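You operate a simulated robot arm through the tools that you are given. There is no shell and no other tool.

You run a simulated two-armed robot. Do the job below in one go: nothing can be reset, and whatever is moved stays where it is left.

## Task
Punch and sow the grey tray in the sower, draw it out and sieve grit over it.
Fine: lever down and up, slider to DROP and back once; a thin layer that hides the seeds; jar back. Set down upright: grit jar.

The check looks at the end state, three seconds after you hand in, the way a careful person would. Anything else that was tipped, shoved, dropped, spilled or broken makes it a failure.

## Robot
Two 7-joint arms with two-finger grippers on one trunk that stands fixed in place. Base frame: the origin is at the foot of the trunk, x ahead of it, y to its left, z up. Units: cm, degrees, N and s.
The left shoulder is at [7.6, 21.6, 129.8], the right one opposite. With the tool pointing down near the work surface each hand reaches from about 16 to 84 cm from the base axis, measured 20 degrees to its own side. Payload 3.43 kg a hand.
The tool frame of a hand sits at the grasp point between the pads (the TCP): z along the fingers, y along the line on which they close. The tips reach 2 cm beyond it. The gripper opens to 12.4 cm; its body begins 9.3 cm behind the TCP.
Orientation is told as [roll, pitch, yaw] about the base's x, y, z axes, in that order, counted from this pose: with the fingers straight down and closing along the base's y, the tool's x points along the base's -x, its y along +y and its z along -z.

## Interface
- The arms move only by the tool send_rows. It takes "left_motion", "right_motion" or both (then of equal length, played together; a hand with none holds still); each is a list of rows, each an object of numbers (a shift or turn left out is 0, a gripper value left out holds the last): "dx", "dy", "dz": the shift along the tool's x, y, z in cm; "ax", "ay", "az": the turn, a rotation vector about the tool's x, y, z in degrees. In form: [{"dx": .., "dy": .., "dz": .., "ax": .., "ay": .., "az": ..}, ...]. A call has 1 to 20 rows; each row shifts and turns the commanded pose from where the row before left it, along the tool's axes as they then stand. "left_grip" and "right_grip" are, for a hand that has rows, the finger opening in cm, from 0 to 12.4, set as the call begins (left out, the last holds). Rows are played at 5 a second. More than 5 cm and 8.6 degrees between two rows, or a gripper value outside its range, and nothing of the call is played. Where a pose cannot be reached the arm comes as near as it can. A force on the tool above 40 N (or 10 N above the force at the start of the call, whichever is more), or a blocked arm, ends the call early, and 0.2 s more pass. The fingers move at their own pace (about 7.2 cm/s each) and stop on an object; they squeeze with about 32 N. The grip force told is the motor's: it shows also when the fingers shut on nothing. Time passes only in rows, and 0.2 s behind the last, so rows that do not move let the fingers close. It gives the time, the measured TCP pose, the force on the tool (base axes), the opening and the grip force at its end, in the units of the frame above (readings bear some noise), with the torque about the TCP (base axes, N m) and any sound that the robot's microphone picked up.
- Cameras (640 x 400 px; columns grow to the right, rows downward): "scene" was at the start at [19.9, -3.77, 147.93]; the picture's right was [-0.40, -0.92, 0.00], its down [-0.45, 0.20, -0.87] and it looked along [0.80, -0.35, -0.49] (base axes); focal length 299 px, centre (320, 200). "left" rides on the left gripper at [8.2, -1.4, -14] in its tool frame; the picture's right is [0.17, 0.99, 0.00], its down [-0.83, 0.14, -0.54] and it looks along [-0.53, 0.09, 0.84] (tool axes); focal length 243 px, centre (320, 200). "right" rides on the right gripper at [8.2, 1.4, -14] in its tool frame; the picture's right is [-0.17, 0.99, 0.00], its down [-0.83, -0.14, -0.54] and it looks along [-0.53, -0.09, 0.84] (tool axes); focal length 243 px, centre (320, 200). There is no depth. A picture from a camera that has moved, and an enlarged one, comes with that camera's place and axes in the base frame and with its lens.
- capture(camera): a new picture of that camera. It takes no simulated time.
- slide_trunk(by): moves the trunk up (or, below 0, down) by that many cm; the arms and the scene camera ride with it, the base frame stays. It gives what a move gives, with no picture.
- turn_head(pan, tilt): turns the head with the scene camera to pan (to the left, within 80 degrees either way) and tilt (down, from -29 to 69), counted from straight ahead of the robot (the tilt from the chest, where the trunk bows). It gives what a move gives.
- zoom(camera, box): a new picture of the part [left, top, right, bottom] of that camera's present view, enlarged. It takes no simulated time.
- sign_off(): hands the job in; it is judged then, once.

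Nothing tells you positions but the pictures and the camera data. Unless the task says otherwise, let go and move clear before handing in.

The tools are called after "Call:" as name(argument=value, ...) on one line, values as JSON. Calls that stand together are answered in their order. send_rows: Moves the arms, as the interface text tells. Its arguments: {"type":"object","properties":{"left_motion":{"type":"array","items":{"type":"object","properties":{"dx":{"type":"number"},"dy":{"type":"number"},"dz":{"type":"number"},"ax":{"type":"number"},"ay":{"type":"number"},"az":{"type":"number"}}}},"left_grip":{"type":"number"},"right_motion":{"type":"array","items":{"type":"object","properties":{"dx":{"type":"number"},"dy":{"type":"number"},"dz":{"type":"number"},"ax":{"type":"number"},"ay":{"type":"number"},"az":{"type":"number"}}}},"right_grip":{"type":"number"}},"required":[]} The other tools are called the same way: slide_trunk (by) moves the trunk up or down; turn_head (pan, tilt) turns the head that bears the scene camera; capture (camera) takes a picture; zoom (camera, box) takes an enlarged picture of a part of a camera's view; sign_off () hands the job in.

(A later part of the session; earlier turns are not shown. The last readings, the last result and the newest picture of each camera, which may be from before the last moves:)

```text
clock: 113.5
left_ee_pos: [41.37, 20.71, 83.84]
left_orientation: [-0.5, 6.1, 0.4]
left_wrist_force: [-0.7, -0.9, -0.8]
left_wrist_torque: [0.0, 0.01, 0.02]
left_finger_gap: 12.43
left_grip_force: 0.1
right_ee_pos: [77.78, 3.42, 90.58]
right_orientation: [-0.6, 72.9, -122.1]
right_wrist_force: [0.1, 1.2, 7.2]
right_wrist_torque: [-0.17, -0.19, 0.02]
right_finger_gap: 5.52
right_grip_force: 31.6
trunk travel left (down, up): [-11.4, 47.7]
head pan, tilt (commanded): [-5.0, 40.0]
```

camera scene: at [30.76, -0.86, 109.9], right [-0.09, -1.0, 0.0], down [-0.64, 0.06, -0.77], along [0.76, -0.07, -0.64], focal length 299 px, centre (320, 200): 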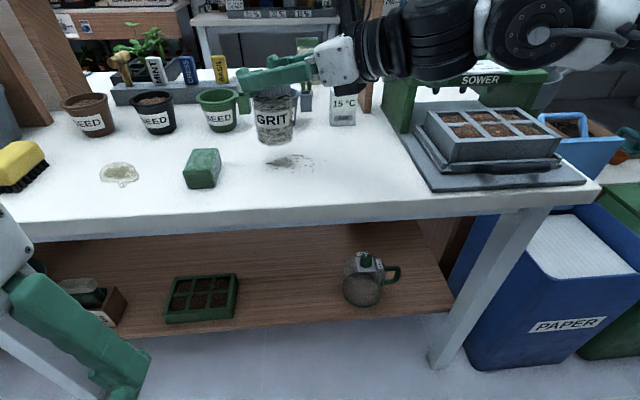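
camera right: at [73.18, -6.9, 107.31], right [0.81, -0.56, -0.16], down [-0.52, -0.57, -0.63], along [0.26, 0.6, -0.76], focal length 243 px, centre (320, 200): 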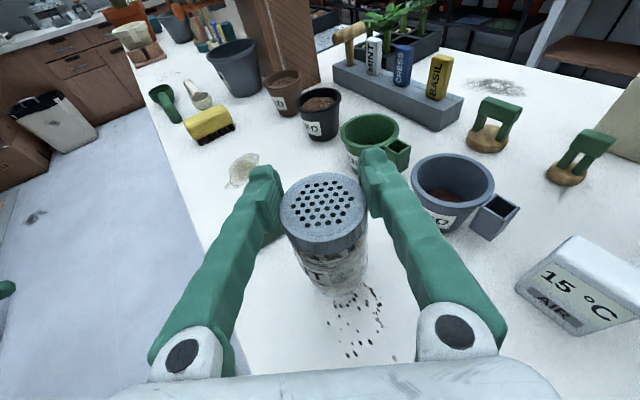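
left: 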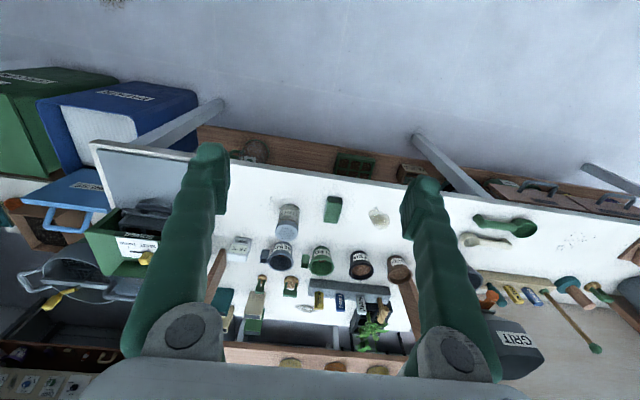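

Contact with the bench; the jar is set down, and the lid grip held firmly. I'll open a little, centre the pads on the lid band, and regrip there.

Call:
send_rows(right_motion=[{}, {}], right_grip=7.2)

Call:
capture(camera="right")

Call:
zoom(camera="scene", box=[200, 40, 380, 180])

```text
clock: 114.1
left_ee_pos: [41.45, 20.71, 83.75]
left_orientation: [-0.5, 6.2, 0.4]
left_wrist_force: [0.6, 1.1, -0.8]
left_wrist_torque: [0.0, 0.04, 0.01]
left_finger_gap: 12.38
left_grip_force: 0.0
right_ee_pos: [77.77, 3.31, 90.27]
right_orientation: [-0.9, 72.6, -122.7]
right_wrist_force: [-0.6, 0.4, 0.1]
right_wrist_torque: [0.01, -0.01, -0.02]
right_finger_gap: 7.19
right_grip_force: 0.1
trunk travel left (down, up): [-11.4, 47.7]
head pan, tilt (commanded): [-5.0, 40.0]
```

```text
taken
camera right: at [73.24, -6.68, 102.18], right [0.81, -0.56, -0.16], down [-0.52, -0.57, -0.63], along [0.26, 0.6, -0.76], focal length 243 px, centre (320, 200)
```

right: 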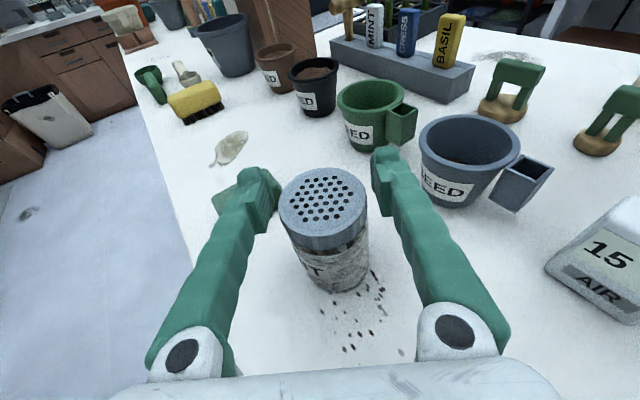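

```text
2.86 times, centred on (290, 110) of scene
camera zoom: at [30.78, -0.87, 109.89], right [-0.09, -1.0, 0.0], down [-0.64, 0.06, -0.77], along [0.76, -0.07, -0.64], focal length 854 px, centre (406, 457)
```

zoom: 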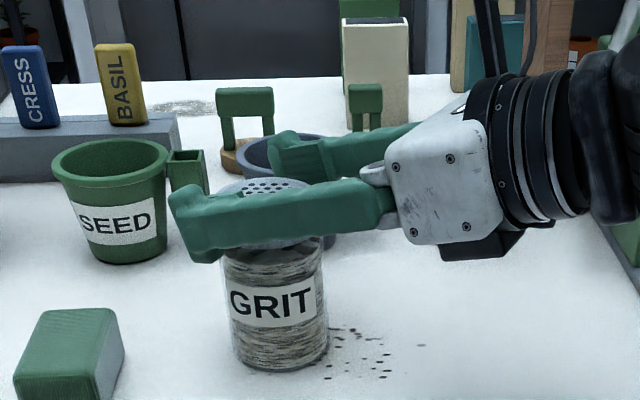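

Call:
send_rows(right_motion=[{"dx": -0.81, "dz": 0.35}, {"dx": -0.81, "dz": 0.35}])

Call:
send_rows(right_motion=[{}, {}, {}, {}], right_grip=0)

Call:
zoom(camera="scene", box=[200, 40, 380, 180])

Call:
zoom(camera="right", box=[220, 110, 440, 290])

```text
clock: 114.7
left_ee_pos: [41.39, 20.75, 83.71]
left_orientation: [-0.4, 6.2, 0.4]
left_wrist_force: [0.4, 0.0, 0.0]
left_wrist_torque: [-0.03, 0.02, 0.01]
left_finger_gap: 12.41
left_grip_force: 0.1
right_ee_pos: [77.78, 3.53, 88.39]
right_orientation: [-0.9, 72.7, -122.5]
right_wrist_force: [0.3, 0.2, 0.5]
right_wrist_torque: [0.01, -0.04, 0.02]
right_finger_gap: 7.21
right_grip_force: 0.0
trunk travel left (down, up): [-11.4, 47.7]
head pan, tilt (commanded): [-5.0, 40.0]
```

```text
clock: 115.7
left_ee_pos: [41.45, 20.67, 83.69]
left_orientation: [-0.4, 6.2, 0.4]
left_wrist_force: [0.0, 0.7, 0.4]
left_wrist_torque: [-0.04, 0.02, -0.03]
left_finger_gap: 12.4
left_grip_force: 0.0
right_ee_pos: [77.88, 3.57, 88.49]
right_orientation: [-0.8, 72.6, -122.5]
right_wrist_force: [0.6, -0.6, 1.5]
right_wrist_torque: [-0.04, -0.15, 0.05]
right_finger_gap: 5.63
right_grip_force: 32.0
trunk travel left (down, up): [-11.4, 47.7]
head pan, tilt (commanded): [-5.0, 40.0]
```

```text
2.86 times, centred on (290, 110) of scene
camera zoom: at [30.77, -0.87, 109.9], right [-0.09, -1.0, 0.0], down [-0.64, 0.06, -0.77], along [0.76, -0.07, -0.64], focal length 854 px, centre (406, 457)
```

zoom: 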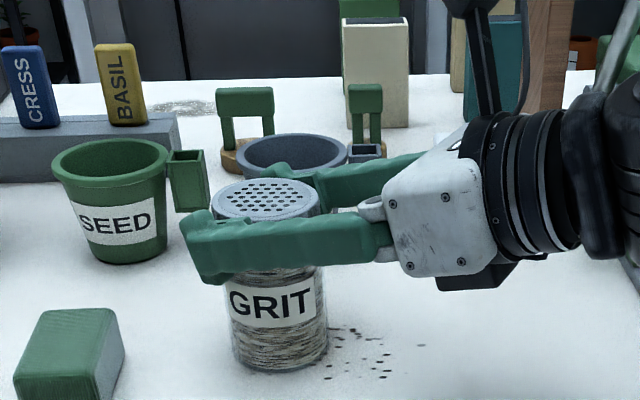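

```text
2.22 times, centred on (330, 200) of right
camera zoom: at [73.26, -6.54, 100.49], right [0.81, -0.56, -0.16], down [-0.52, -0.57, -0.63], along [0.26, 0.6, -0.76], focal length 539 px, centre (298, 200)
```

zoom: 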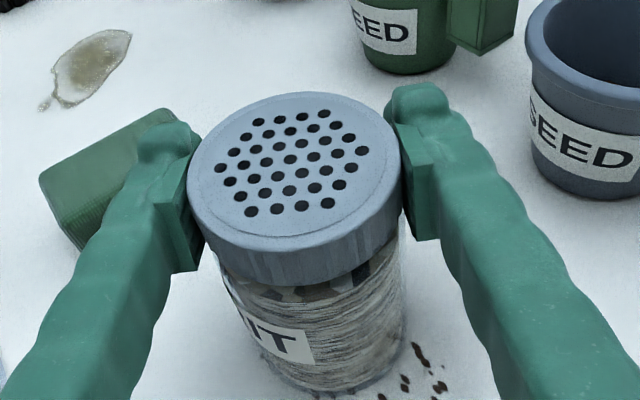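

The lid band is gripped, with the gap at 5.63. I lift slowly and compare the view to detect any slip.

Call:
send_rows(right_motion=[{"dx": 0.48, "dz": -0.15}, {"dx": 0.48, "dz": -0.15}, {"dx": 0.48, "dz": -0.15}, {"dx": 0.48, "dz": -0.15}])

Call:
zoom(camera="right", box=[220, 110, 440, 290])

Call:
zoom(camera="scene", box=[200, 40, 380, 180])

```text
clock: 116.7
left_ee_pos: [41.45, 20.76, 83.85]
left_orientation: [-0.4, 6.3, 0.5]
left_wrist_force: [0.7, 0.9, -0.2]
left_wrist_torque: [-0.03, -0.05, 0.0]
left_finger_gap: 12.39
left_grip_force: 0.1
right_ee_pos: [77.99, 3.53, 90.55]
right_orientation: [-1.0, 72.6, -122.6]
right_wrist_force: [0.7, 0.8, -1.7]
right_wrist_torque: [-0.02, 0.0, 0.02]
right_finger_gap: 5.6
right_grip_force: 32.1
trunk travel left (down, up): [-11.4, 47.7]
head pan, tilt (commanded): [-5.0, 40.0]
```

```text
2.22 times, centred on (330, 200) of right
camera zoom: at [73.41, -6.59, 102.47], right [0.81, -0.56, -0.16], down [-0.52, -0.57, -0.63], along [0.26, 0.6, -0.76], focal length 539 px, centre (298, 200)
```

zoom: 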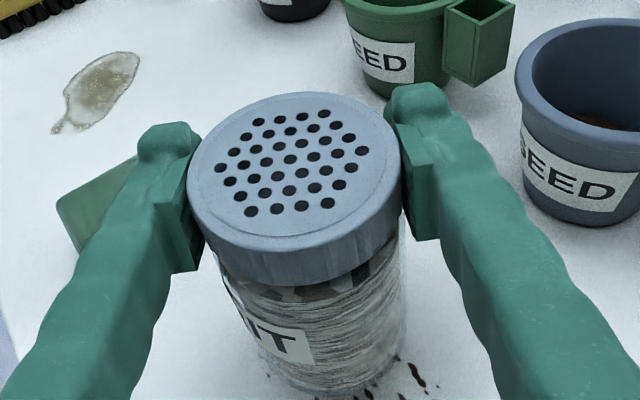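

```text
2.86 times, centred on (290, 110) of scene
camera zoom: at [30.81, -0.88, 109.88], right [-0.09, -1.0, 0.0], down [-0.64, 0.06, -0.77], along [0.76, -0.07, -0.64], focal length 854 px, centre (406, 457)
```

zoom: 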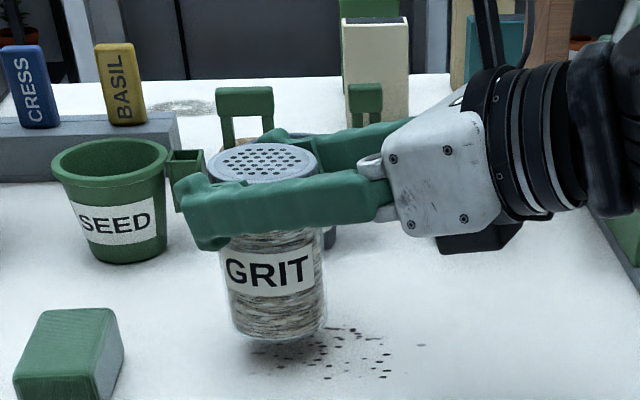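

No slip this time. I continue lifting at a gentle pace.

Call:
send_rows(right_motion=[{"dx": 0.954, "dz": -0.3}, {"dx": 0.954, "dz": -0.3}, {"dx": 0.954, "dz": -0.3}, {"dx": 0.954, "dz": -0.3}, {"dx": 0.954, "dz": -0.3}, {"dx": 0.954, "dz": -0.3}, {"dx": 0.954, "dz": -0.3}, {"dx": 0.954, "dz": -0.3}, {"dx": 0.954, "dz": -0.3}, {"dx": 0.954, "dz": -0.3}])

Call:
capture(camera="right")

Call:
capture(camera="scene")

```text
clock: 118.9
left_ee_pos: [41.41, 20.65, 83.78]
left_orientation: [-0.5, 6.2, 0.5]
left_wrist_force: [0.1, -0.4, 0.1]
left_wrist_torque: [0.01, -0.02, 0.01]
left_finger_gap: 12.4
left_grip_force: 0.0
right_ee_pos: [78.34, 2.1, 100.39]
right_orientation: [-1.0, 72.6, -122.7]
right_wrist_force: [0.3, -0.6, -2.7]
right_wrist_torque: [0.03, 0.0, 0.01]
right_finger_gap: 5.6
right_grip_force: 31.7
right hand out of reach, approached as far as the arm can: row 3, 6, 8
trunk travel left (down, up): [-11.4, 47.7]
head pan, tilt (commanded): [-5.0, 40.0]
```

```text
taken
camera right: at [73.84, -8.02, 112.32], right [0.81, -0.56, -0.16], down [-0.52, -0.57, -0.63], along [0.26, 0.6, -0.76], focal length 243 px, centre (320, 200)
```

right: 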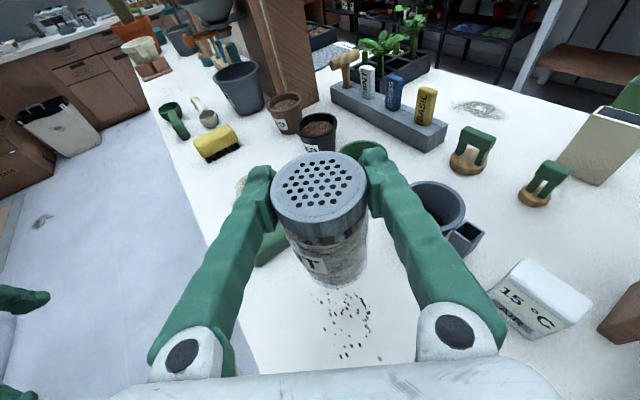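

```text
taken
camera scene: at [30.8, -0.88, 109.89], right [-0.09, -1.0, 0.0], down [-0.64, 0.06, -0.77], along [0.76, -0.07, -0.64], focal length 299 px, centre (320, 200)
```

scene: 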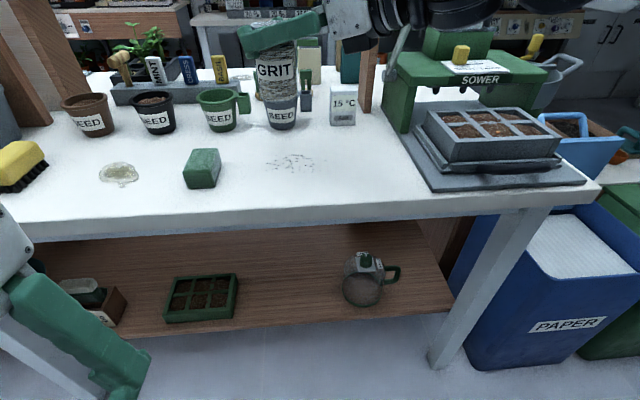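

The jar is held securely. I carry it upright, away from the lever, toward the tray.

Call:
send_rows(right_motion=[{"dx": -0.264, "dz": -1.5}, {"dx": -0.264, "dz": -2.1}, {"dx": -0.264, "dz": -2.1}, {"dx": -0.264, "dz": -2.1}, {"dx": -0.264, "dz": -2.1}, {"dx": -0.264, "dz": -2.1}, {"dx": -0.264, "dz": -2.1}, {"dx": -0.264, "dz": -1.5}])

Call:
send_rows(right_motion=[{"ax": -6.7, "az": 2.1}, {"ax": -6.7, "az": 2.1}, {"ax": -6.7, "az": 2.1}, {"ax": -6.7, "az": 2.1}])

Call:
capture(camera="right")

```text
clock: 120.7
left_ee_pos: [41.41, 20.66, 83.76]
left_orientation: [-0.4, 6.2, 0.4]
left_wrist_force: [-0.7, -0.2, -0.3]
left_wrist_torque: [0.0, -0.01, 0.01]
left_finger_gap: 12.38
left_grip_force: 0.1
right_ee_pos: [70.1, -11.12, 103.13]
right_orientation: [-1.0, 72.7, -122.5]
right_wrist_force: [-1.1, -0.4, -2.4]
right_wrist_torque: [0.03, 0.02, 0.01]
right_finger_gap: 5.6
right_grip_force: 31.6
trunk travel left (down, up): [-11.4, 47.7]
head pan, tilt (commanded): [-5.0, 40.0]
```

```text
clock: 121.7
left_ee_pos: [41.41, 20.59, 83.81]
left_orientation: [-0.5, 6.2, 0.4]
left_wrist_force: [-0.8, 0.6, 1.2]
left_wrist_torque: [0.0, 0.01, 0.03]
left_finger_gap: 12.42
left_grip_force: 0.0
right_ee_pos: [70.03, -11.12, 103.17]
right_orientation: [-0.6, 72.4, -150.5]
right_wrist_force: [-0.1, -0.4, -2.0]
right_wrist_torque: [-0.02, 0.0, 0.02]
right_finger_gap: 5.58
right_grip_force: 32.0
trunk travel left (down, up): [-11.4, 47.7]
head pan, tilt (commanded): [-5.0, 40.0]
```

```text
taken
camera right: at [61.35, -17.89, 115.23], right [0.45, -0.88, -0.16], down [-0.73, -0.26, -0.63], along [0.51, 0.4, -0.76], focal length 243 px, centre (320, 200)
```

right: 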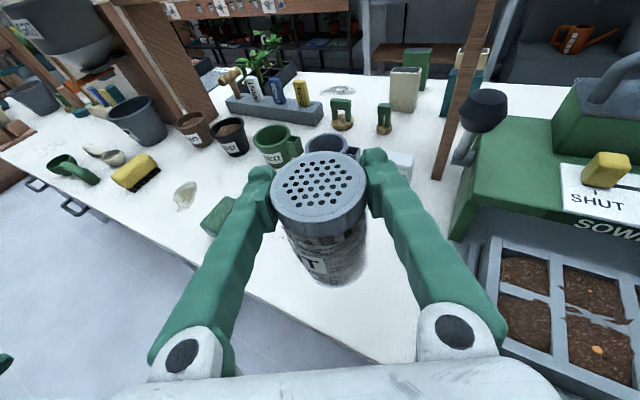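

Call:
send_rows(right_motion=[{"dx": -0.15, "dy": 2.06, "dz": -0.81}, {"dx": -0.15, "dy": 2.06, "dz": -0.81}, {"dx": -0.15, "dy": 2.06, "dz": -0.81}, {"dx": -0.15, "dy": 2.06, "dz": -0.81}, {"dx": -0.15, "dy": 2.06, "dz": -0.81}, {"dx": -0.15, "dy": 2.06, "dz": -0.81}, {"dx": -0.15, "dy": 2.06, "dz": -0.81}, {"dx": -0.15, "dy": 2.06, "dz": -0.81}, {"dx": -0.15, "dy": 2.06, "dz": -0.81}, {"dx": -0.15, "dy": 2.06, "dz": -0.81}])

Call:
send_rows(right_motion=[{"ax": -7.06, "az": 2.2}, {"ax": -7.06, "az": 2.2}, {"ax": -7.06, "az": 2.2}, {"ax": -7.06, "az": 2.2}])

Call:
turn_head(pan=-30, tilt=35)

Call:
capture(camera="scene")

Call:
capture(camera="right")

```text
clock: 123.9
left_ee_pos: [41.43, 20.68, 83.65]
left_orientation: [-0.4, 6.2, 0.5]
left_wrist_force: [0.8, -0.6, 1.0]
left_wrist_torque: [0.07, 0.01, 0.03]
left_finger_gap: 12.4
left_grip_force: 0.1
right_ee_pos: [73.3, -33.02, 103.94]
right_orientation: [-0.8, 72.5, -150.5]
right_wrist_force: [0.2, -0.4, -1.6]
right_wrist_torque: [0.01, -0.03, 0.02]
right_finger_gap: 5.63
right_grip_force: 31.6
trunk travel left (down, up): [-11.4, 47.7]
head pan, tilt (commanded): [-5.0, 40.0]
```

```text
clock: 124.9
left_ee_pos: [41.4, 20.92, 83.79]
left_orientation: [-0.5, 6.2, 0.4]
left_wrist_force: [0.2, 0.6, -0.3]
left_wrist_torque: [-0.04, 0.0, -0.06]
left_finger_gap: 12.4
left_grip_force: 0.1
right_ee_pos: [73.31, -32.96, 104.11]
right_orientation: [0.0, 72.4, -179.5]
right_wrist_force: [-0.1, 0.9, -1.9]
right_wrist_torque: [0.0, 0.02, 0.0]
right_finger_gap: 5.6
right_grip_force: 32.0
trunk travel left (down, up): [-11.4, 47.7]
head pan, tilt (commanded): [-5.0, 40.0]
```

```text
clock: 125.8
left_ee_pos: [41.41, 20.81, 83.72]
left_orientation: [-0.3, 6.3, 0.4]
left_wrist_force: [-0.2, -0.3, -0.2]
left_wrist_torque: [0.03, 0.02, -0.01]
left_finger_gap: 12.44
left_grip_force: 0.0
right_ee_pos: [73.3, -33.0, 104.03]
right_orientation: [-0.5, 72.4, -179.7]
right_wrist_force: [0.8, -0.9, -2.5]
right_wrist_torque: [0.01, 0.02, -0.01]
right_finger_gap: 5.62
right_grip_force: 31.7
trunk travel left (down, up): [-11.4, 47.7]
head pan, tilt (commanded): [-30.0, 35.0]
```

```text
taken
camera scene: at [29.96, -4.53, 110.64], right [-0.5, -0.87, 0.0], down [-0.5, 0.29, -0.82], along [0.71, -0.41, -0.57], focal length 299 px, centre (320, 200)
```

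scene: 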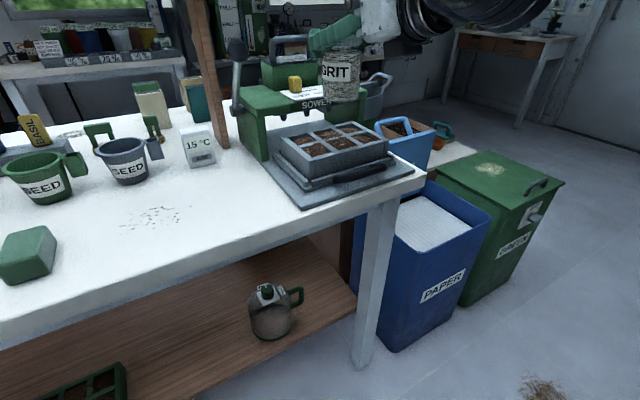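

```text
taken
camera right: at [62.46, -34.64, 116.07], right [-0.04, -0.99, -0.16], down [-0.77, 0.13, -0.63], along [0.64, 0.1, -0.76], focal length 243 px, centre (320, 200)
```

right: 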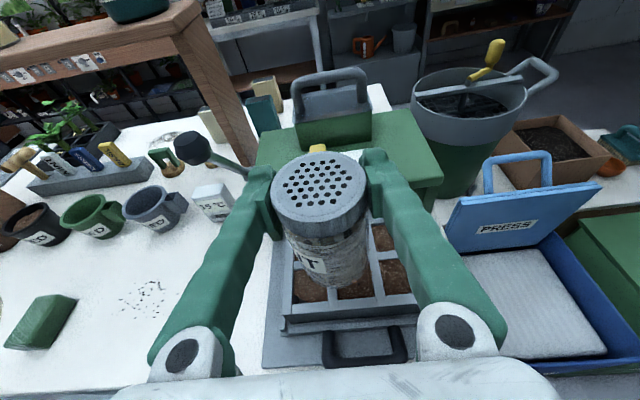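

The jar is upright above the tray. I lower it closer over the tray centre, then start turning it.

Call:
send_rows(right_motion=[{"dx": -1.32, "dy": 0.38, "dz": 0.81}, {"dx": -1.32, "dy": 0.38, "dz": 0.81}, {"dx": -1.32, "dy": 0.38, "dz": 0.81}, {"dx": -1.32, "dy": 0.38, "dz": 0.81}])

Call:
send_rows(right_motion=[{"az": 7}, {"az": 7}, {"az": 7}, {"az": 7}, {"az": 7}])

Call:
capture(camera="right")

Call:
zoom(camera="scene", box=[240, 20, 440, 220])

```text
clock: 126.8
left_ee_pos: [41.41, 20.63, 83.77]
left_orientation: [-0.3, 6.2, 0.4]
left_wrist_force: [-0.7, 0.0, 0.1]
left_wrist_torque: [-0.02, 0.02, 0.02]
left_finger_gap: 12.41
left_grip_force: 0.1
right_ee_pos: [74.75, -34.56, 98.13]
right_orientation: [-0.4, 72.3, -179.8]
right_wrist_force: [0.3, -0.4, -2.2]
right_wrist_torque: [0.04, -0.03, 0.05]
right_finger_gap: 5.64
right_grip_force: 32.3
trunk travel left (down, up): [-11.4, 47.7]
head pan, tilt (commanded): [-30.0, 35.0]
```

```text
clock: 128.0
left_ee_pos: [41.42, 20.66, 83.75]
left_orientation: [-0.5, 6.2, 0.4]
left_wrist_force: [0.3, -0.6, 0.4]
left_wrist_torque: [0.02, 0.01, 0.02]
left_finger_gap: 12.43
left_grip_force: 0.0
right_ee_pos: [74.9, -34.55, 98.21]
right_orientation: [-61.3, 51.1, 113.9]
right_wrist_force: [0.6, -0.5, -1.2]
right_wrist_torque: [-0.04, -0.03, -0.03]
right_finger_gap: 5.6
right_grip_force: 31.9
trunk travel left (down, up): [-11.4, 47.7]
head pan, tilt (commanded): [-30.0, 35.0]
```

```text
taken
camera right: at [63.4, -40.63, 107.95], right [-0.2, -0.71, -0.67], down [-0.7, 0.58, -0.41], along [0.68, 0.39, -0.62], focal length 243 px, centre (320, 200)
```

right: 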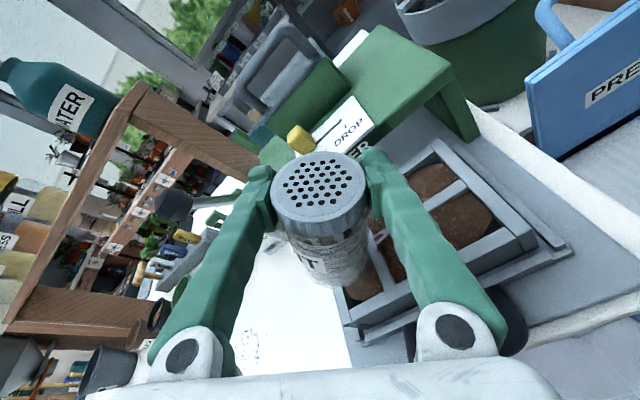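

```text
2.00 times, centred on (340, 120) of scene
camera zoom: at [29.95, -4.54, 110.65], right [-0.5, -0.87, 0.0], down [-0.5, 0.29, -0.82], along [0.71, -0.41, -0.57], focal length 598 px, centre (280, 360)
```

zoom: 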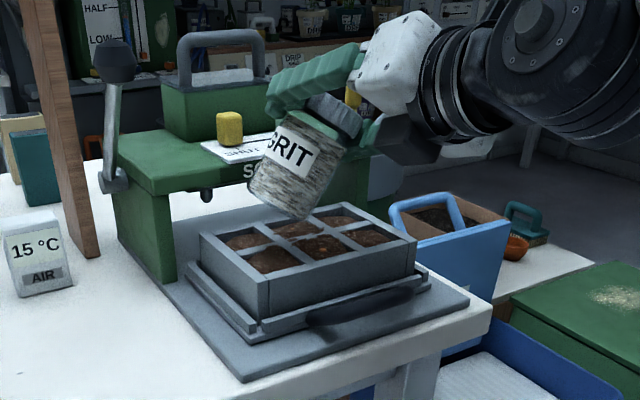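

Call:
send_rows(right_motion=[{"az": 7}, {"az": 7}, {"az": 7}, {"az": 7}, {"az": 7}, {"az": 7}])

Call:
zoom(camera="scene", box=[240, 20, 440, 220])

```text
clock: 129.4
left_ee_pos: [41.49, 20.62, 83.68]
left_orientation: [-0.3, 6.2, 0.3]
left_wrist_force: [0.3, 0.0, 0.2]
left_wrist_torque: [-0.01, -0.01, 0.0]
left_finger_gap: 12.41
left_grip_force: 0.0
right_ee_pos: [74.76, -34.58, 97.98]
right_orientation: [-71.9, 12.3, 94.5]
right_wrist_force: [0.2, 1.2, -1.7]
right_wrist_torque: [-0.05, 0.0, 0.01]
right_finger_gap: 5.62
right_grip_force: 31.8
trunk travel left (down, up): [-11.4, 47.7]
head pan, tilt (commanded): [-30.0, 35.0]
```

```text
2.00 times, centred on (340, 120) of scene
camera zoom: at [29.96, -4.54, 110.64], right [-0.5, -0.87, 0.0], down [-0.5, 0.29, -0.82], along [0.71, -0.41, -0.57], focal length 598 px, centre (280, 360)
```

zoom: 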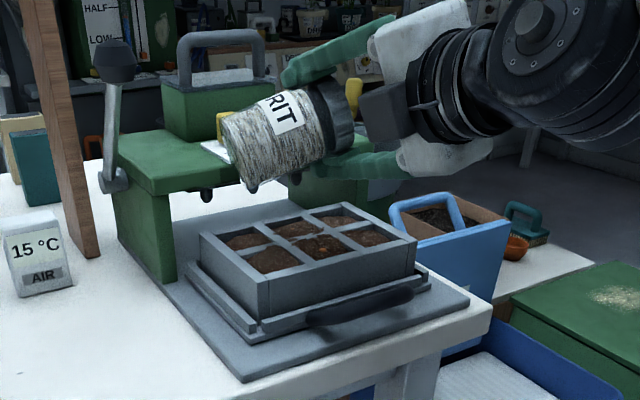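

Call:
send_rows(right_motion=[{"az": 7}, {"az": 7}, {"az": 7}])

Call:
zoom(camera="scene", box=[240, 20, 440, 220])

Call:
send_rows(right_motion=[{"az": 7}, {"az": 7}])

Call:
zoom(camera="scene", box=[240, 20, 440, 220])

```text
clock: 130.2
left_ee_pos: [41.45, 20.68, 83.63]
left_orientation: [-0.4, 6.3, 0.4]
left_wrist_force: [0.4, 0.4, 0.5]
left_wrist_torque: [0.01, 0.01, -0.01]
left_finger_gap: 12.38
left_grip_force: 0.0
right_ee_pos: [74.88, -34.58, 98.12]
right_orientation: [-72.2, -7.8, 88.3]
right_wrist_force: [-0.4, 0.7, -2.2]
right_wrist_torque: [-0.06, 0.03, -0.01]
right_finger_gap: 5.61
right_grip_force: 32.4
trunk travel left (down, up): [-11.4, 47.7]
head pan, tilt (commanded): [-30.0, 35.0]
```

```text
2.00 times, centred on (340, 120) of scene
camera zoom: at [29.96, -4.54, 110.64], right [-0.5, -0.87, 0.0], down [-0.5, 0.29, -0.82], along [0.71, -0.41, -0.57], focal length 598 px, centre (280, 360)
```

zoom: 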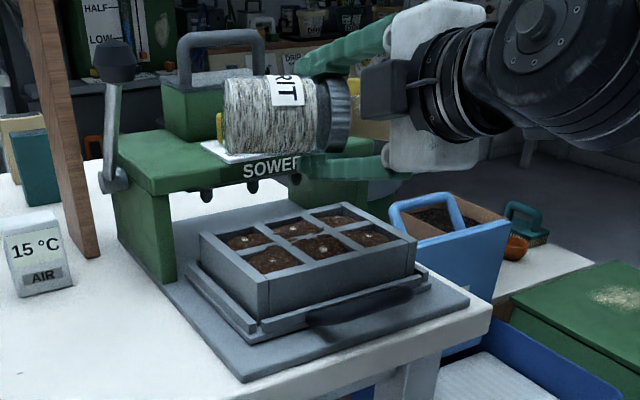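

```text
clock: 130.8
left_ee_pos: [41.3, 20.67, 83.73]
left_orientation: [-0.4, 6.3, 0.4]
left_wrist_force: [0.6, -0.8, 0.2]
left_wrist_torque: [-0.03, 0.02, 0.03]
left_finger_gap: 12.4
left_grip_force: 0.1
right_ee_pos: [74.92, -34.53, 98.07]
right_orientation: [-71.1, -21.2, 83.6]
right_wrist_force: [0.0, 0.9, -1.7]
right_wrist_torque: [-0.06, 0.04, 0.02]
right_finger_gap: 5.61
right_grip_force: 32.4
trunk travel left (down, up): [-11.4, 47.7]
head pan, tilt (commanded): [-30.0, 35.0]
```

```text
2.00 times, centred on (340, 120) of scene
camera zoom: at [29.95, -4.54, 110.65], right [-0.5, -0.87, 0.0], down [-0.5, 0.29, -0.82], along [0.71, -0.41, -0.57], focal length 598 px, centre (280, 360)
```

zoom: 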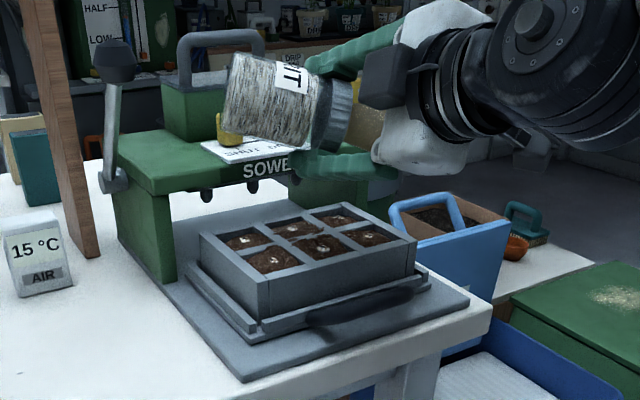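

Light patches of grit are appearing in the cells, so it has started to flow. I zoom in on the tray.

Call:
zoom(camera="scene", box=[300, 115, 390, 175])

```text
6.67 times, centred on (345, 145) of scene
camera zoom: at [29.95, -4.54, 110.65], right [-0.5, -0.87, 0.0], down [-0.5, 0.29, -0.82], along [0.71, -0.41, -0.57], focal length 1992 px, centre (153, 567)
```

zoom: 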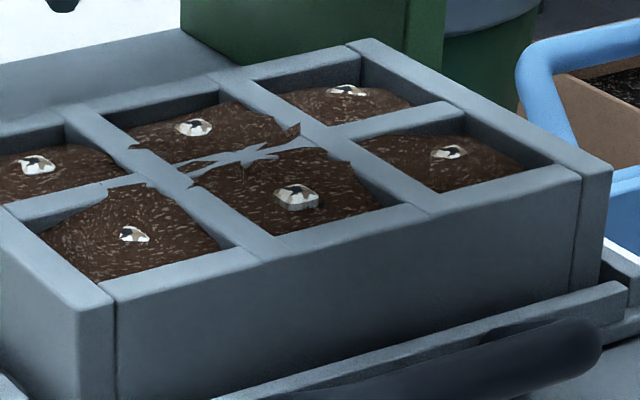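

Call:
capture(camera="right")

Call:
zoom(camera="scene", box=[330, 130, 370, 160])

```text
taken
camera right: at [60.33, -41.93, 98.04], right [-0.26, 0.52, -0.81], down [-0.39, 0.71, 0.59], along [0.88, 0.47, 0.02], focal length 243 px, centre (320, 200)
```

right: 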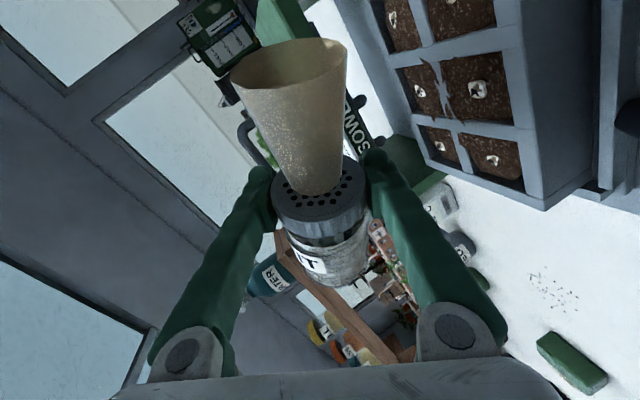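

```text
13.33 times, centred on (350, 145) of scene
camera zoom: at [29.95, -4.54, 110.65], right [-0.5, -0.87, 0.0], down [-0.5, 0.29, -0.82], along [0.71, -0.41, -0.57], focal length 3984 px, centre (-80, 933)
```

zoom: 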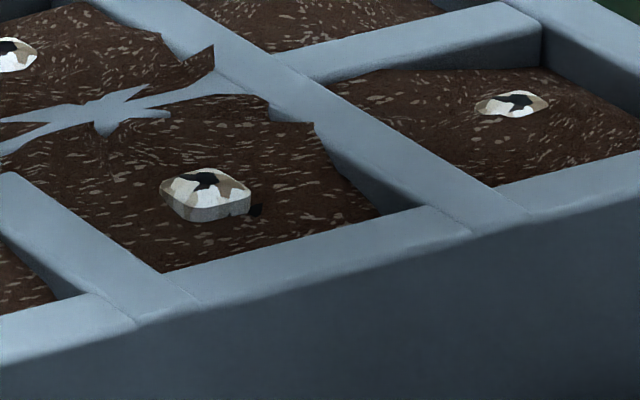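

The hand camera shows a grit stream, and each cell has a small patch of grit covering its seed. I let it run in short steps and watch the growth.

Call:
send_rows(right_motion=[{"dx": 0.3}])

Call:
zoom(camera="scene", box=[300, 115, 390, 175])

Call:
capture(camera="right")

```text
clock: 131.2
left_ee_pos: [41.31, 20.71, 83.71]
left_orientation: [-0.4, 6.1, 0.4]
left_wrist_force: [-1.2, -0.6, 1.1]
left_wrist_torque: [0.0, -0.03, 0.02]
left_finger_gap: 12.39
left_grip_force: 0.0
right_ee_pos: [74.98, -34.89, 97.98]
right_orientation: [-71.1, -21.0, 83.7]
right_wrist_force: [0.5, -0.2, -1.3]
right_wrist_torque: [-0.05, 0.04, 0.01]
right_finger_gap: 5.65
right_grip_force: 32.0
trunk travel left (down, up): [-11.4, 47.7]
head pan, tilt (commanded): [-30.0, 35.0]
```

```text
6.67 times, centred on (345, 145) of scene
camera zoom: at [29.95, -4.55, 110.65], right [-0.5, -0.87, 0.0], down [-0.5, 0.29, -0.82], along [0.71, -0.41, -0.57], focal length 1992 px, centre (153, 567)
```

zoom: 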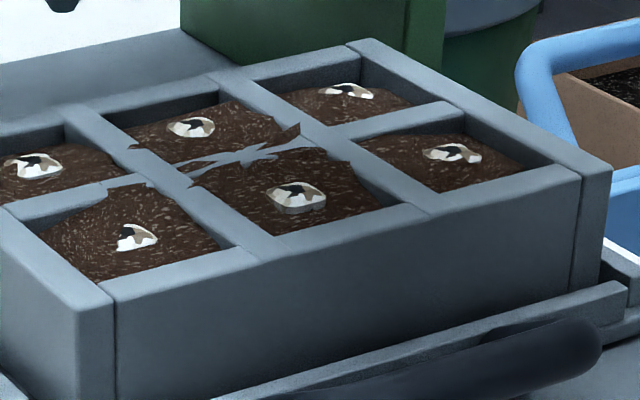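

```text
taken
camera right: at [60.29, -42.19, 97.94], right [-0.26, 0.52, -0.81], down [-0.39, 0.71, 0.58], along [0.88, 0.47, 0.01], focal length 243 px, centre (320, 200)
```

right: 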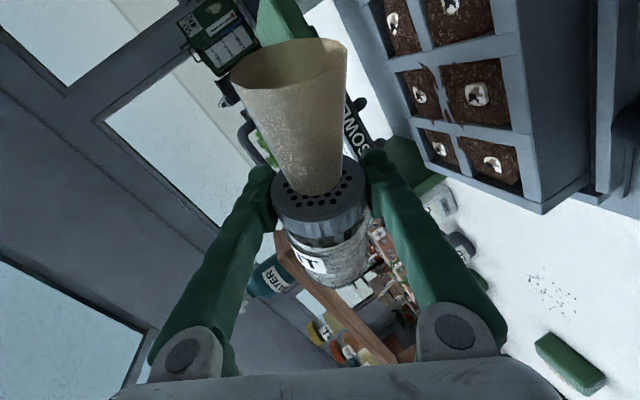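

Call:
send_rows(right_motion=[{"dx": -0.3}, {}, {}])

Call:
zoom(camera="scene", box=[300, 115, 390, 175])

Call:
capture(camera="scene")

```text
clock: 132.0
left_ee_pos: [41.46, 20.73, 83.78]
left_orientation: [-0.3, 6.2, 0.4]
left_wrist_force: [1.1, -1.0, 0.4]
left_wrist_torque: [-0.01, 0.0, 0.01]
left_finger_gap: 12.42
left_grip_force: 0.0
right_ee_pos: [74.8, -34.67, 97.98]
right_orientation: [-71.1, -21.0, 83.7]
right_wrist_force: [-0.2, -0.1, -1.7]
right_wrist_torque: [-0.05, 0.0, 0.03]
right_finger_gap: 5.61
right_grip_force: 32.0
trunk travel left (down, up): [-11.4, 47.7]
head pan, tilt (commanded): [-30.0, 35.0]
```

```text
6.67 times, centred on (345, 145) of scene
camera zoom: at [29.95, -4.53, 110.65], right [-0.5, -0.87, 0.0], down [-0.5, 0.29, -0.82], along [0.71, -0.41, -0.57], focal length 1992 px, centre (153, 567)
```

zoom: 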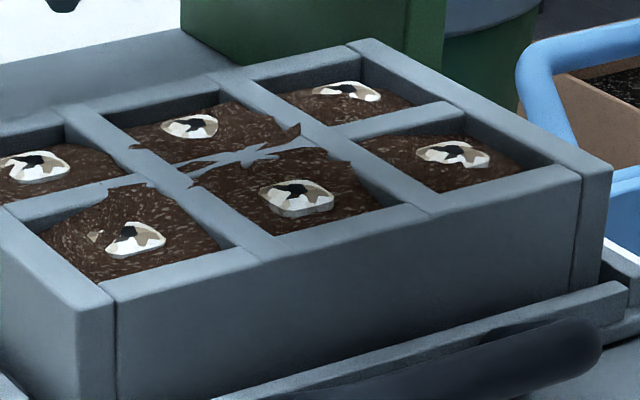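

```text
taken
camera scene: at [29.95, -4.53, 110.65], right [-0.5, -0.87, 0.0], down [-0.5, 0.29, -0.82], along [0.71, -0.41, -0.57], focal length 299 px, centre (320, 200)
```

scene: 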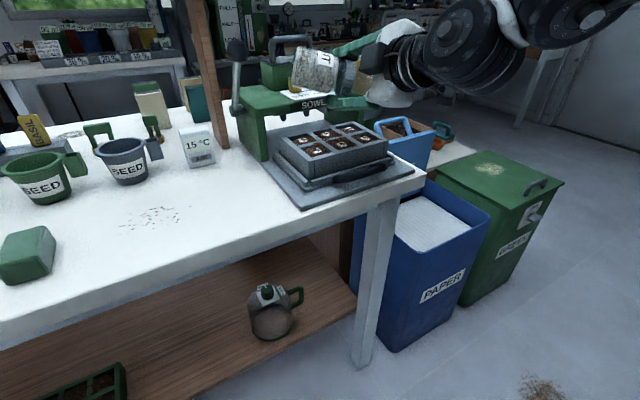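

Call:
send_rows(right_motion=[{"dx": 0.3}, {"dx": -0.3}, {"dx": 0.3}, {"dx": -0.3}, {}])

Call:
zoom(camera="scene", box=[300, 115, 390, 175])

Call:
capture(camera="right")

```text
clock: 133.2
left_ee_pos: [41.37, 20.71, 83.76]
left_orientation: [-0.4, 6.2, 0.3]
left_wrist_force: [0.6, -0.2, 0.2]
left_wrist_torque: [0.01, -0.02, -0.01]
left_finger_gap: 12.42
left_grip_force: 0.1
right_ee_pos: [74.83, -34.68, 97.97]
right_orientation: [-71.1, -21.1, 83.7]
right_wrist_force: [-0.3, 0.3, -0.9]
right_wrist_torque: [-0.08, 0.01, -0.01]
right_finger_gap: 5.62
right_grip_force: 32.1
trunk travel left (down, up): [-11.4, 47.7]
head pan, tilt (commanded): [-30.0, 35.0]
```

```text
6.67 times, centred on (345, 145) of scene
camera zoom: at [29.96, -4.56, 110.64], right [-0.5, -0.87, 0.0], down [-0.5, 0.29, -0.82], along [0.71, -0.41, -0.57], focal length 1992 px, centre (153, 567)
```

zoom: 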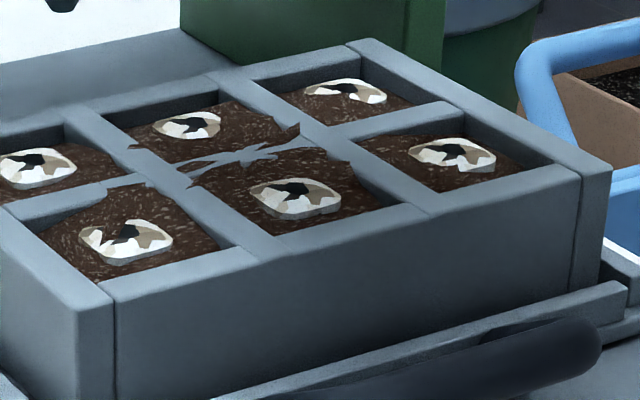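

```text
taken
camera right: at [60.29, -41.97, 98.04], right [-0.26, 0.52, -0.81], down [-0.39, 0.71, 0.58], along [0.88, 0.47, 0.01], focal length 243 px, centre (320, 200)
```

right: 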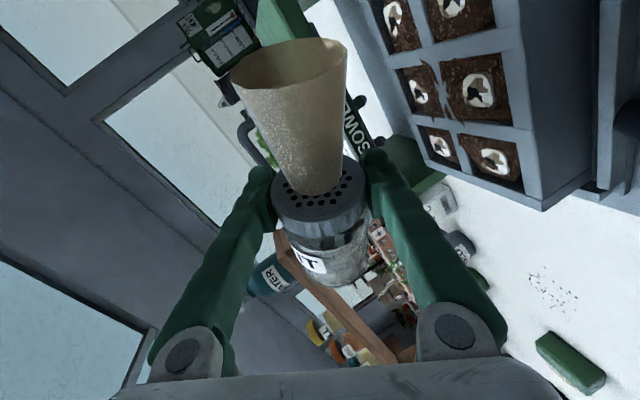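

Call:
send_rows(right_motion=[{"dx": 0.3}, {"dx": -0.3}, {"dx": 0.3}, {"dx": -0.3}, {"dx": 0.3}, {"dx": -0.3}, {"dx": 0.3}, {"dx": -0.3}])

Call:
zoom(camera="scene", box=[300, 115, 390, 175])

```text
clock: 135.0
left_ee_pos: [41.37, 20.78, 83.72]
left_orientation: [-0.5, 6.3, 0.4]
left_wrist_force: [-0.4, -0.4, 0.3]
left_wrist_torque: [0.01, -0.01, -0.01]
left_finger_gap: 12.38
left_grip_force: 0.1
right_ee_pos: [74.81, -34.32, 98.11]
right_orientation: [-71.1, -20.9, 83.6]
right_wrist_force: [0.3, -0.7, -1.8]
right_wrist_torque: [-0.08, 0.05, 0.02]
right_finger_gap: 5.62
right_grip_force: 31.8
trunk travel left (down, up): [-11.4, 47.7]
head pan, tilt (commanded): [-30.0, 35.0]
```

```text
6.67 times, centred on (345, 145) of scene
camera zoom: at [29.95, -4.49, 110.65], right [-0.5, -0.87, 0.0], down [-0.5, 0.29, -0.82], along [0.71, -0.41, -0.57], focal length 1992 px, centre (153, 567)
```

zoom: 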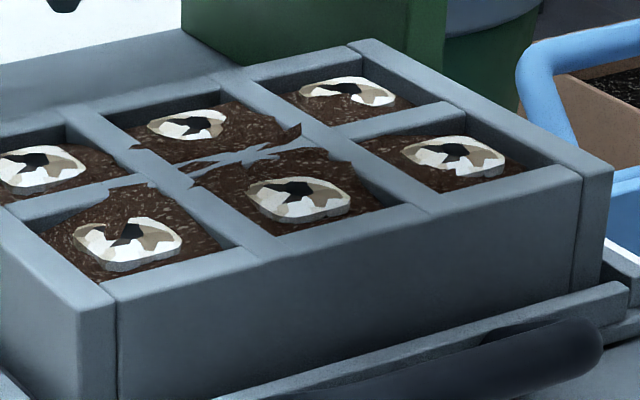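

Call:
zoom(camera="scene", box=[330, 130, 370, 160])

Call:
zoom(camera="right", box=[380, 0, 560, 200])

```text
13.33 times, centred on (350, 145) of scene
camera zoom: at [29.95, -4.49, 110.65], right [-0.5, -0.87, 0.0], down [-0.5, 0.29, -0.82], along [0.71, -0.41, -0.57], focal length 3984 px, centre (-80, 933)
```

zoom: 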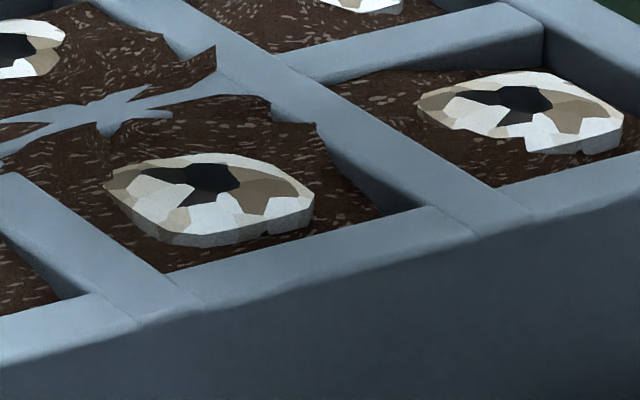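

```text
2.00 times, centred on (470, 100) of right
camera zoom: at [60.25, -41.73, 98.12], right [-0.26, 0.52, -0.81], down [-0.39, 0.71, 0.58], along [0.88, 0.47, 0.01], focal length 485 px, centre (20, 400)
```

zoom: 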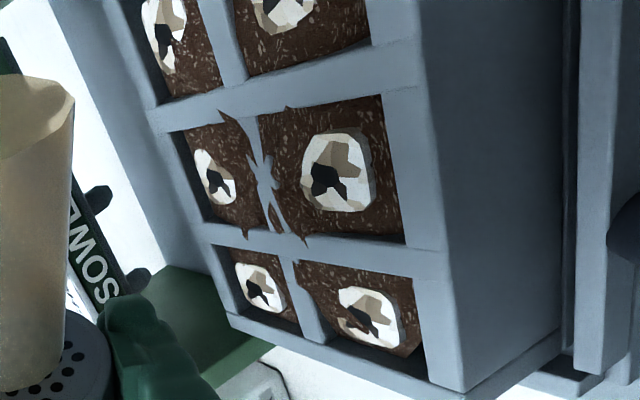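

Call:
send_rows(right_motion=[{"dx": 0.3}, {"dx": -0.3}, {"dx": 0.3}, {"dx": -0.3}, {"dx": 0.3}, {"dx": -0.3}, {"dx": 0.3}, {"dx": -0.3}, {"dx": 0.3}, {"dx": -0.3}])

Call:
zoom(camera="scene", box=[300, 115, 390, 175])

Call:
zoom(camera="scene", box=[330, 130, 370, 160])

```text
clock: 137.2
left_ee_pos: [41.5, 20.71, 83.63]
left_orientation: [-0.4, 6.3, 0.5]
left_wrist_force: [-0.3, 0.5, 0.5]
left_wrist_torque: [-0.02, 0.01, 0.04]
left_finger_gap: 12.39
left_grip_force: 0.0
right_ee_pos: [75.09, -34.47, 98.06]
right_orientation: [-71.2, -21.0, 83.7]
right_wrist_force: [0.4, 0.3, -1.8]
right_wrist_torque: [-0.03, 0.0, -0.01]
right_finger_gap: 5.59
right_grip_force: 31.7
trunk travel left (down, up): [-11.4, 47.7]
head pan, tilt (commanded): [-30.0, 35.0]
```

```text
6.67 times, centred on (345, 145) of scene
camera zoom: at [29.95, -4.49, 110.65], right [-0.5, -0.87, 0.0], down [-0.5, 0.29, -0.82], along [0.71, -0.41, -0.57], focal length 1992 px, centre (153, 567)
```

zoom: 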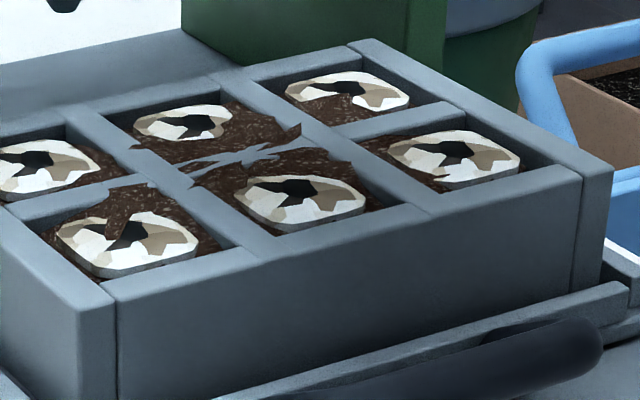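

```text
13.33 times, centred on (350, 145) of scene
camera zoom: at [29.95, -4.49, 110.65], right [-0.5, -0.87, 0.0], down [-0.5, 0.29, -0.82], along [0.71, -0.41, -0.57], focal length 3984 px, centre (-80, 933)
```

zoom: 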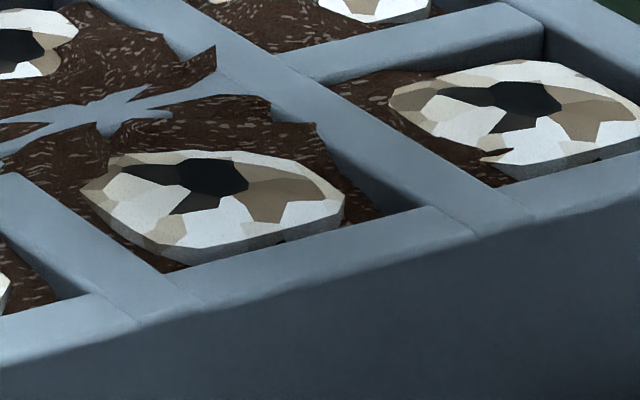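

Call:
send_rows(right_motion=[{"dx": 0.3}, {"dx": -0.3}, {"dx": 0.3}, {"dx": -0.3}, {"dx": 0.3}, {"dx": -0.3}, {"dx": 0.3}, {"dx": -0.3}])

Call:
zoom(camera="scene", box=[300, 115, 390, 175])

Call:
zoom(camera="right", box=[380, 0, 560, 200])

```text
clock: 139.0
left_ee_pos: [41.3, 20.73, 83.65]
left_orientation: [-0.4, 6.3, 0.4]
left_wrist_force: [0.2, 1.0, 0.3]
left_wrist_torque: [-0.01, 0.01, 0.01]
left_finger_gap: 12.41
left_grip_force: 0.1
right_ee_pos: [75.0, -34.45, 98.01]
right_orientation: [-71.1, -21.0, 83.6]
right_wrist_force: [-0.3, -0.5, -2.4]
right_wrist_torque: [-0.04, -0.01, -0.01]
right_finger_gap: 5.64
right_grip_force: 31.7
trunk travel left (down, up): [-11.4, 47.7]
head pan, tilt (commanded): [-30.0, 35.0]
```

```text
6.67 times, centred on (345, 145) of scene
camera zoom: at [29.95, -4.49, 110.65], right [-0.5, -0.87, 0.0], down [-0.5, 0.29, -0.82], along [0.71, -0.41, -0.57], focal length 1992 px, centre (153, 567)
```

zoom: 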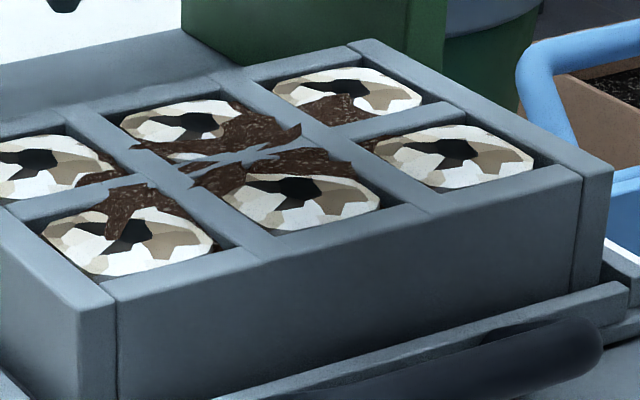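

```text
2.00 times, centred on (470, 100) of right
camera zoom: at [60.36, -41.76, 98.1], right [-0.26, 0.52, -0.81], down [-0.39, 0.71, 0.58], along [0.88, 0.47, 0.01], focal length 485 px, centre (20, 400)
```

zoom: 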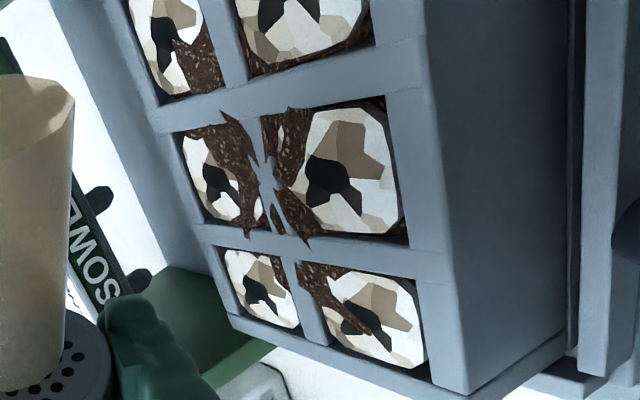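

The grit now covers nearly the whole of each cell and hides the seeds. I stop here and turn the jar back upright.

Call:
send_rows(right_motion=[{"az": -8.5}, {"az": -8.5}, {"az": -8.5}, {"az": -8.5}, {"az": -8.5}, {"az": -8.5}])

Call:
zoom(camera="scene", box=[300, 115, 390, 175])

Call:
capture(camera="right")

```text
clock: 140.4
left_ee_pos: [41.38, 20.77, 83.8]
left_orientation: [-0.4, 6.2, 0.3]
left_wrist_force: [-0.4, 0.1, 0.1]
left_wrist_torque: [0.03, 0.0, 0.0]
left_finger_gap: 12.42
left_grip_force: 0.0
right_ee_pos: [74.89, -34.51, 98.19]
right_orientation: [-70.0, 27.5, 100.2]
right_wrist_force: [-0.6, -0.1, -1.9]
right_wrist_torque: [-0.04, -0.03, 0.0]
right_finger_gap: 5.59
right_grip_force: 31.8
trunk travel left (down, up): [-11.4, 47.7]
head pan, tilt (commanded): [-30.0, 35.0]
```

```text
6.67 times, centred on (345, 145) of scene
camera zoom: at [29.95, -4.54, 110.65], right [-0.5, -0.87, 0.0], down [-0.5, 0.29, -0.82], along [0.71, -0.41, -0.57], focal length 1992 px, centre (153, 567)
```

zoom: 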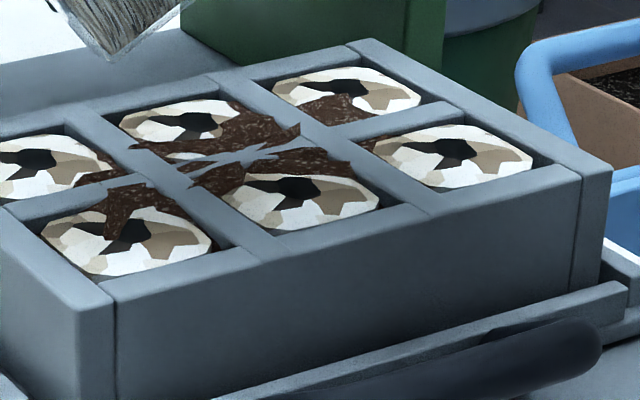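

```text
taken
camera right: at [62.47, -42.54, 104.87], right [-0.28, -0.34, -0.9], down [-0.61, 0.79, -0.1], along [0.74, 0.52, -0.43], focal length 243 px, centre (320, 200)
```

right: 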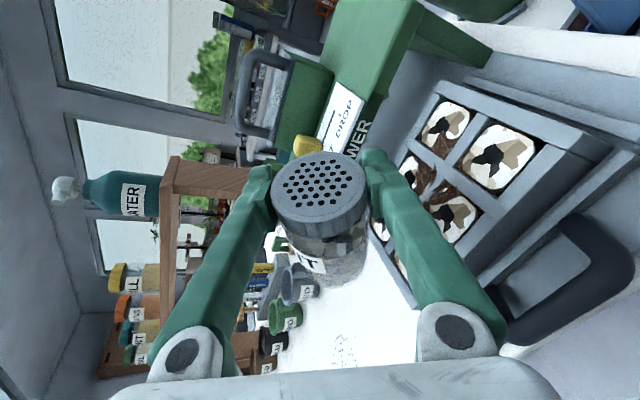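

The flow has stopped and the layer is even in all six cells. I finish righting the jar.

Call:
send_rows(right_motion=[{"az": -8}, {"az": -8}, {"az": -8}, {"az": -8}, {"az": -8}, {"az": -8}, {"az": -8}, {"az": -5}])

Call:
capture(camera="right")

Call:
zoom(camera="scene", box=[240, 20, 440, 220])

```text
clock: 142.2
left_ee_pos: [41.35, 20.8, 83.73]
left_orientation: [-0.4, 6.2, 0.4]
left_wrist_force: [-0.5, -0.7, -0.5]
left_wrist_torque: [0.03, 0.0, 0.0]
left_finger_gap: 12.41
left_grip_force: 0.1
right_ee_pos: [74.9, -34.51, 98.07]
right_orientation: [0.1, 72.5, -179.4]
right_wrist_force: [0.0, -0.2, -2.3]
right_wrist_torque: [0.02, 0.01, -0.01]
right_finger_gap: 5.62
right_grip_force: 32.1
trunk travel left (down, up): [-11.4, 47.7]
head pan, tilt (commanded): [-30.0, 35.0]
```

```text
taken
camera right: at [64.04, -36.12, 110.12], right [-0.04, -0.99, -0.16], down [-0.77, 0.13, -0.63], along [0.64, 0.1, -0.76], focal length 243 px, centre (320, 200)
```

right: 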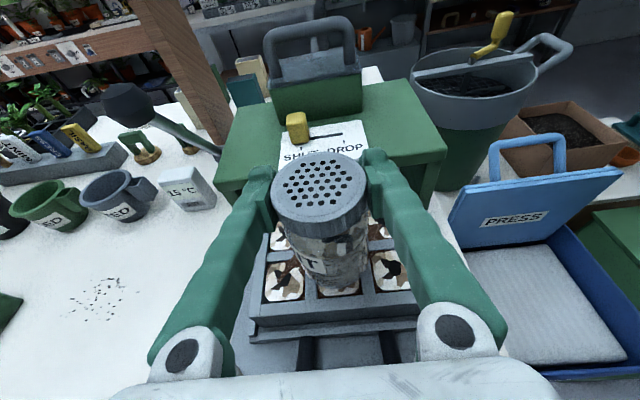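

```text
2.00 times, centred on (340, 120) of scene
camera zoom: at [29.95, -4.54, 110.65], right [-0.5, -0.87, 0.0], down [-0.5, 0.29, -0.82], along [0.71, -0.41, -0.57], focal length 598 px, centre (280, 360)
```

zoom: 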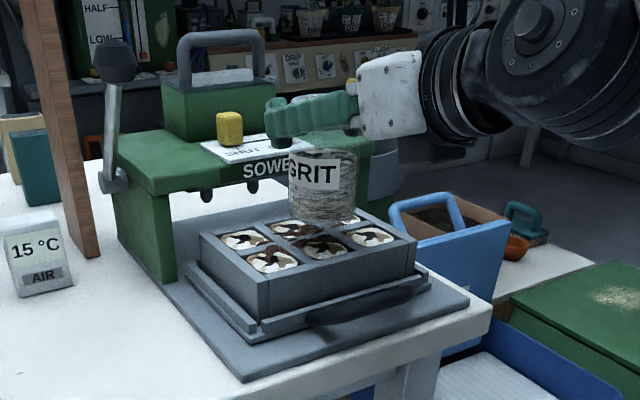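

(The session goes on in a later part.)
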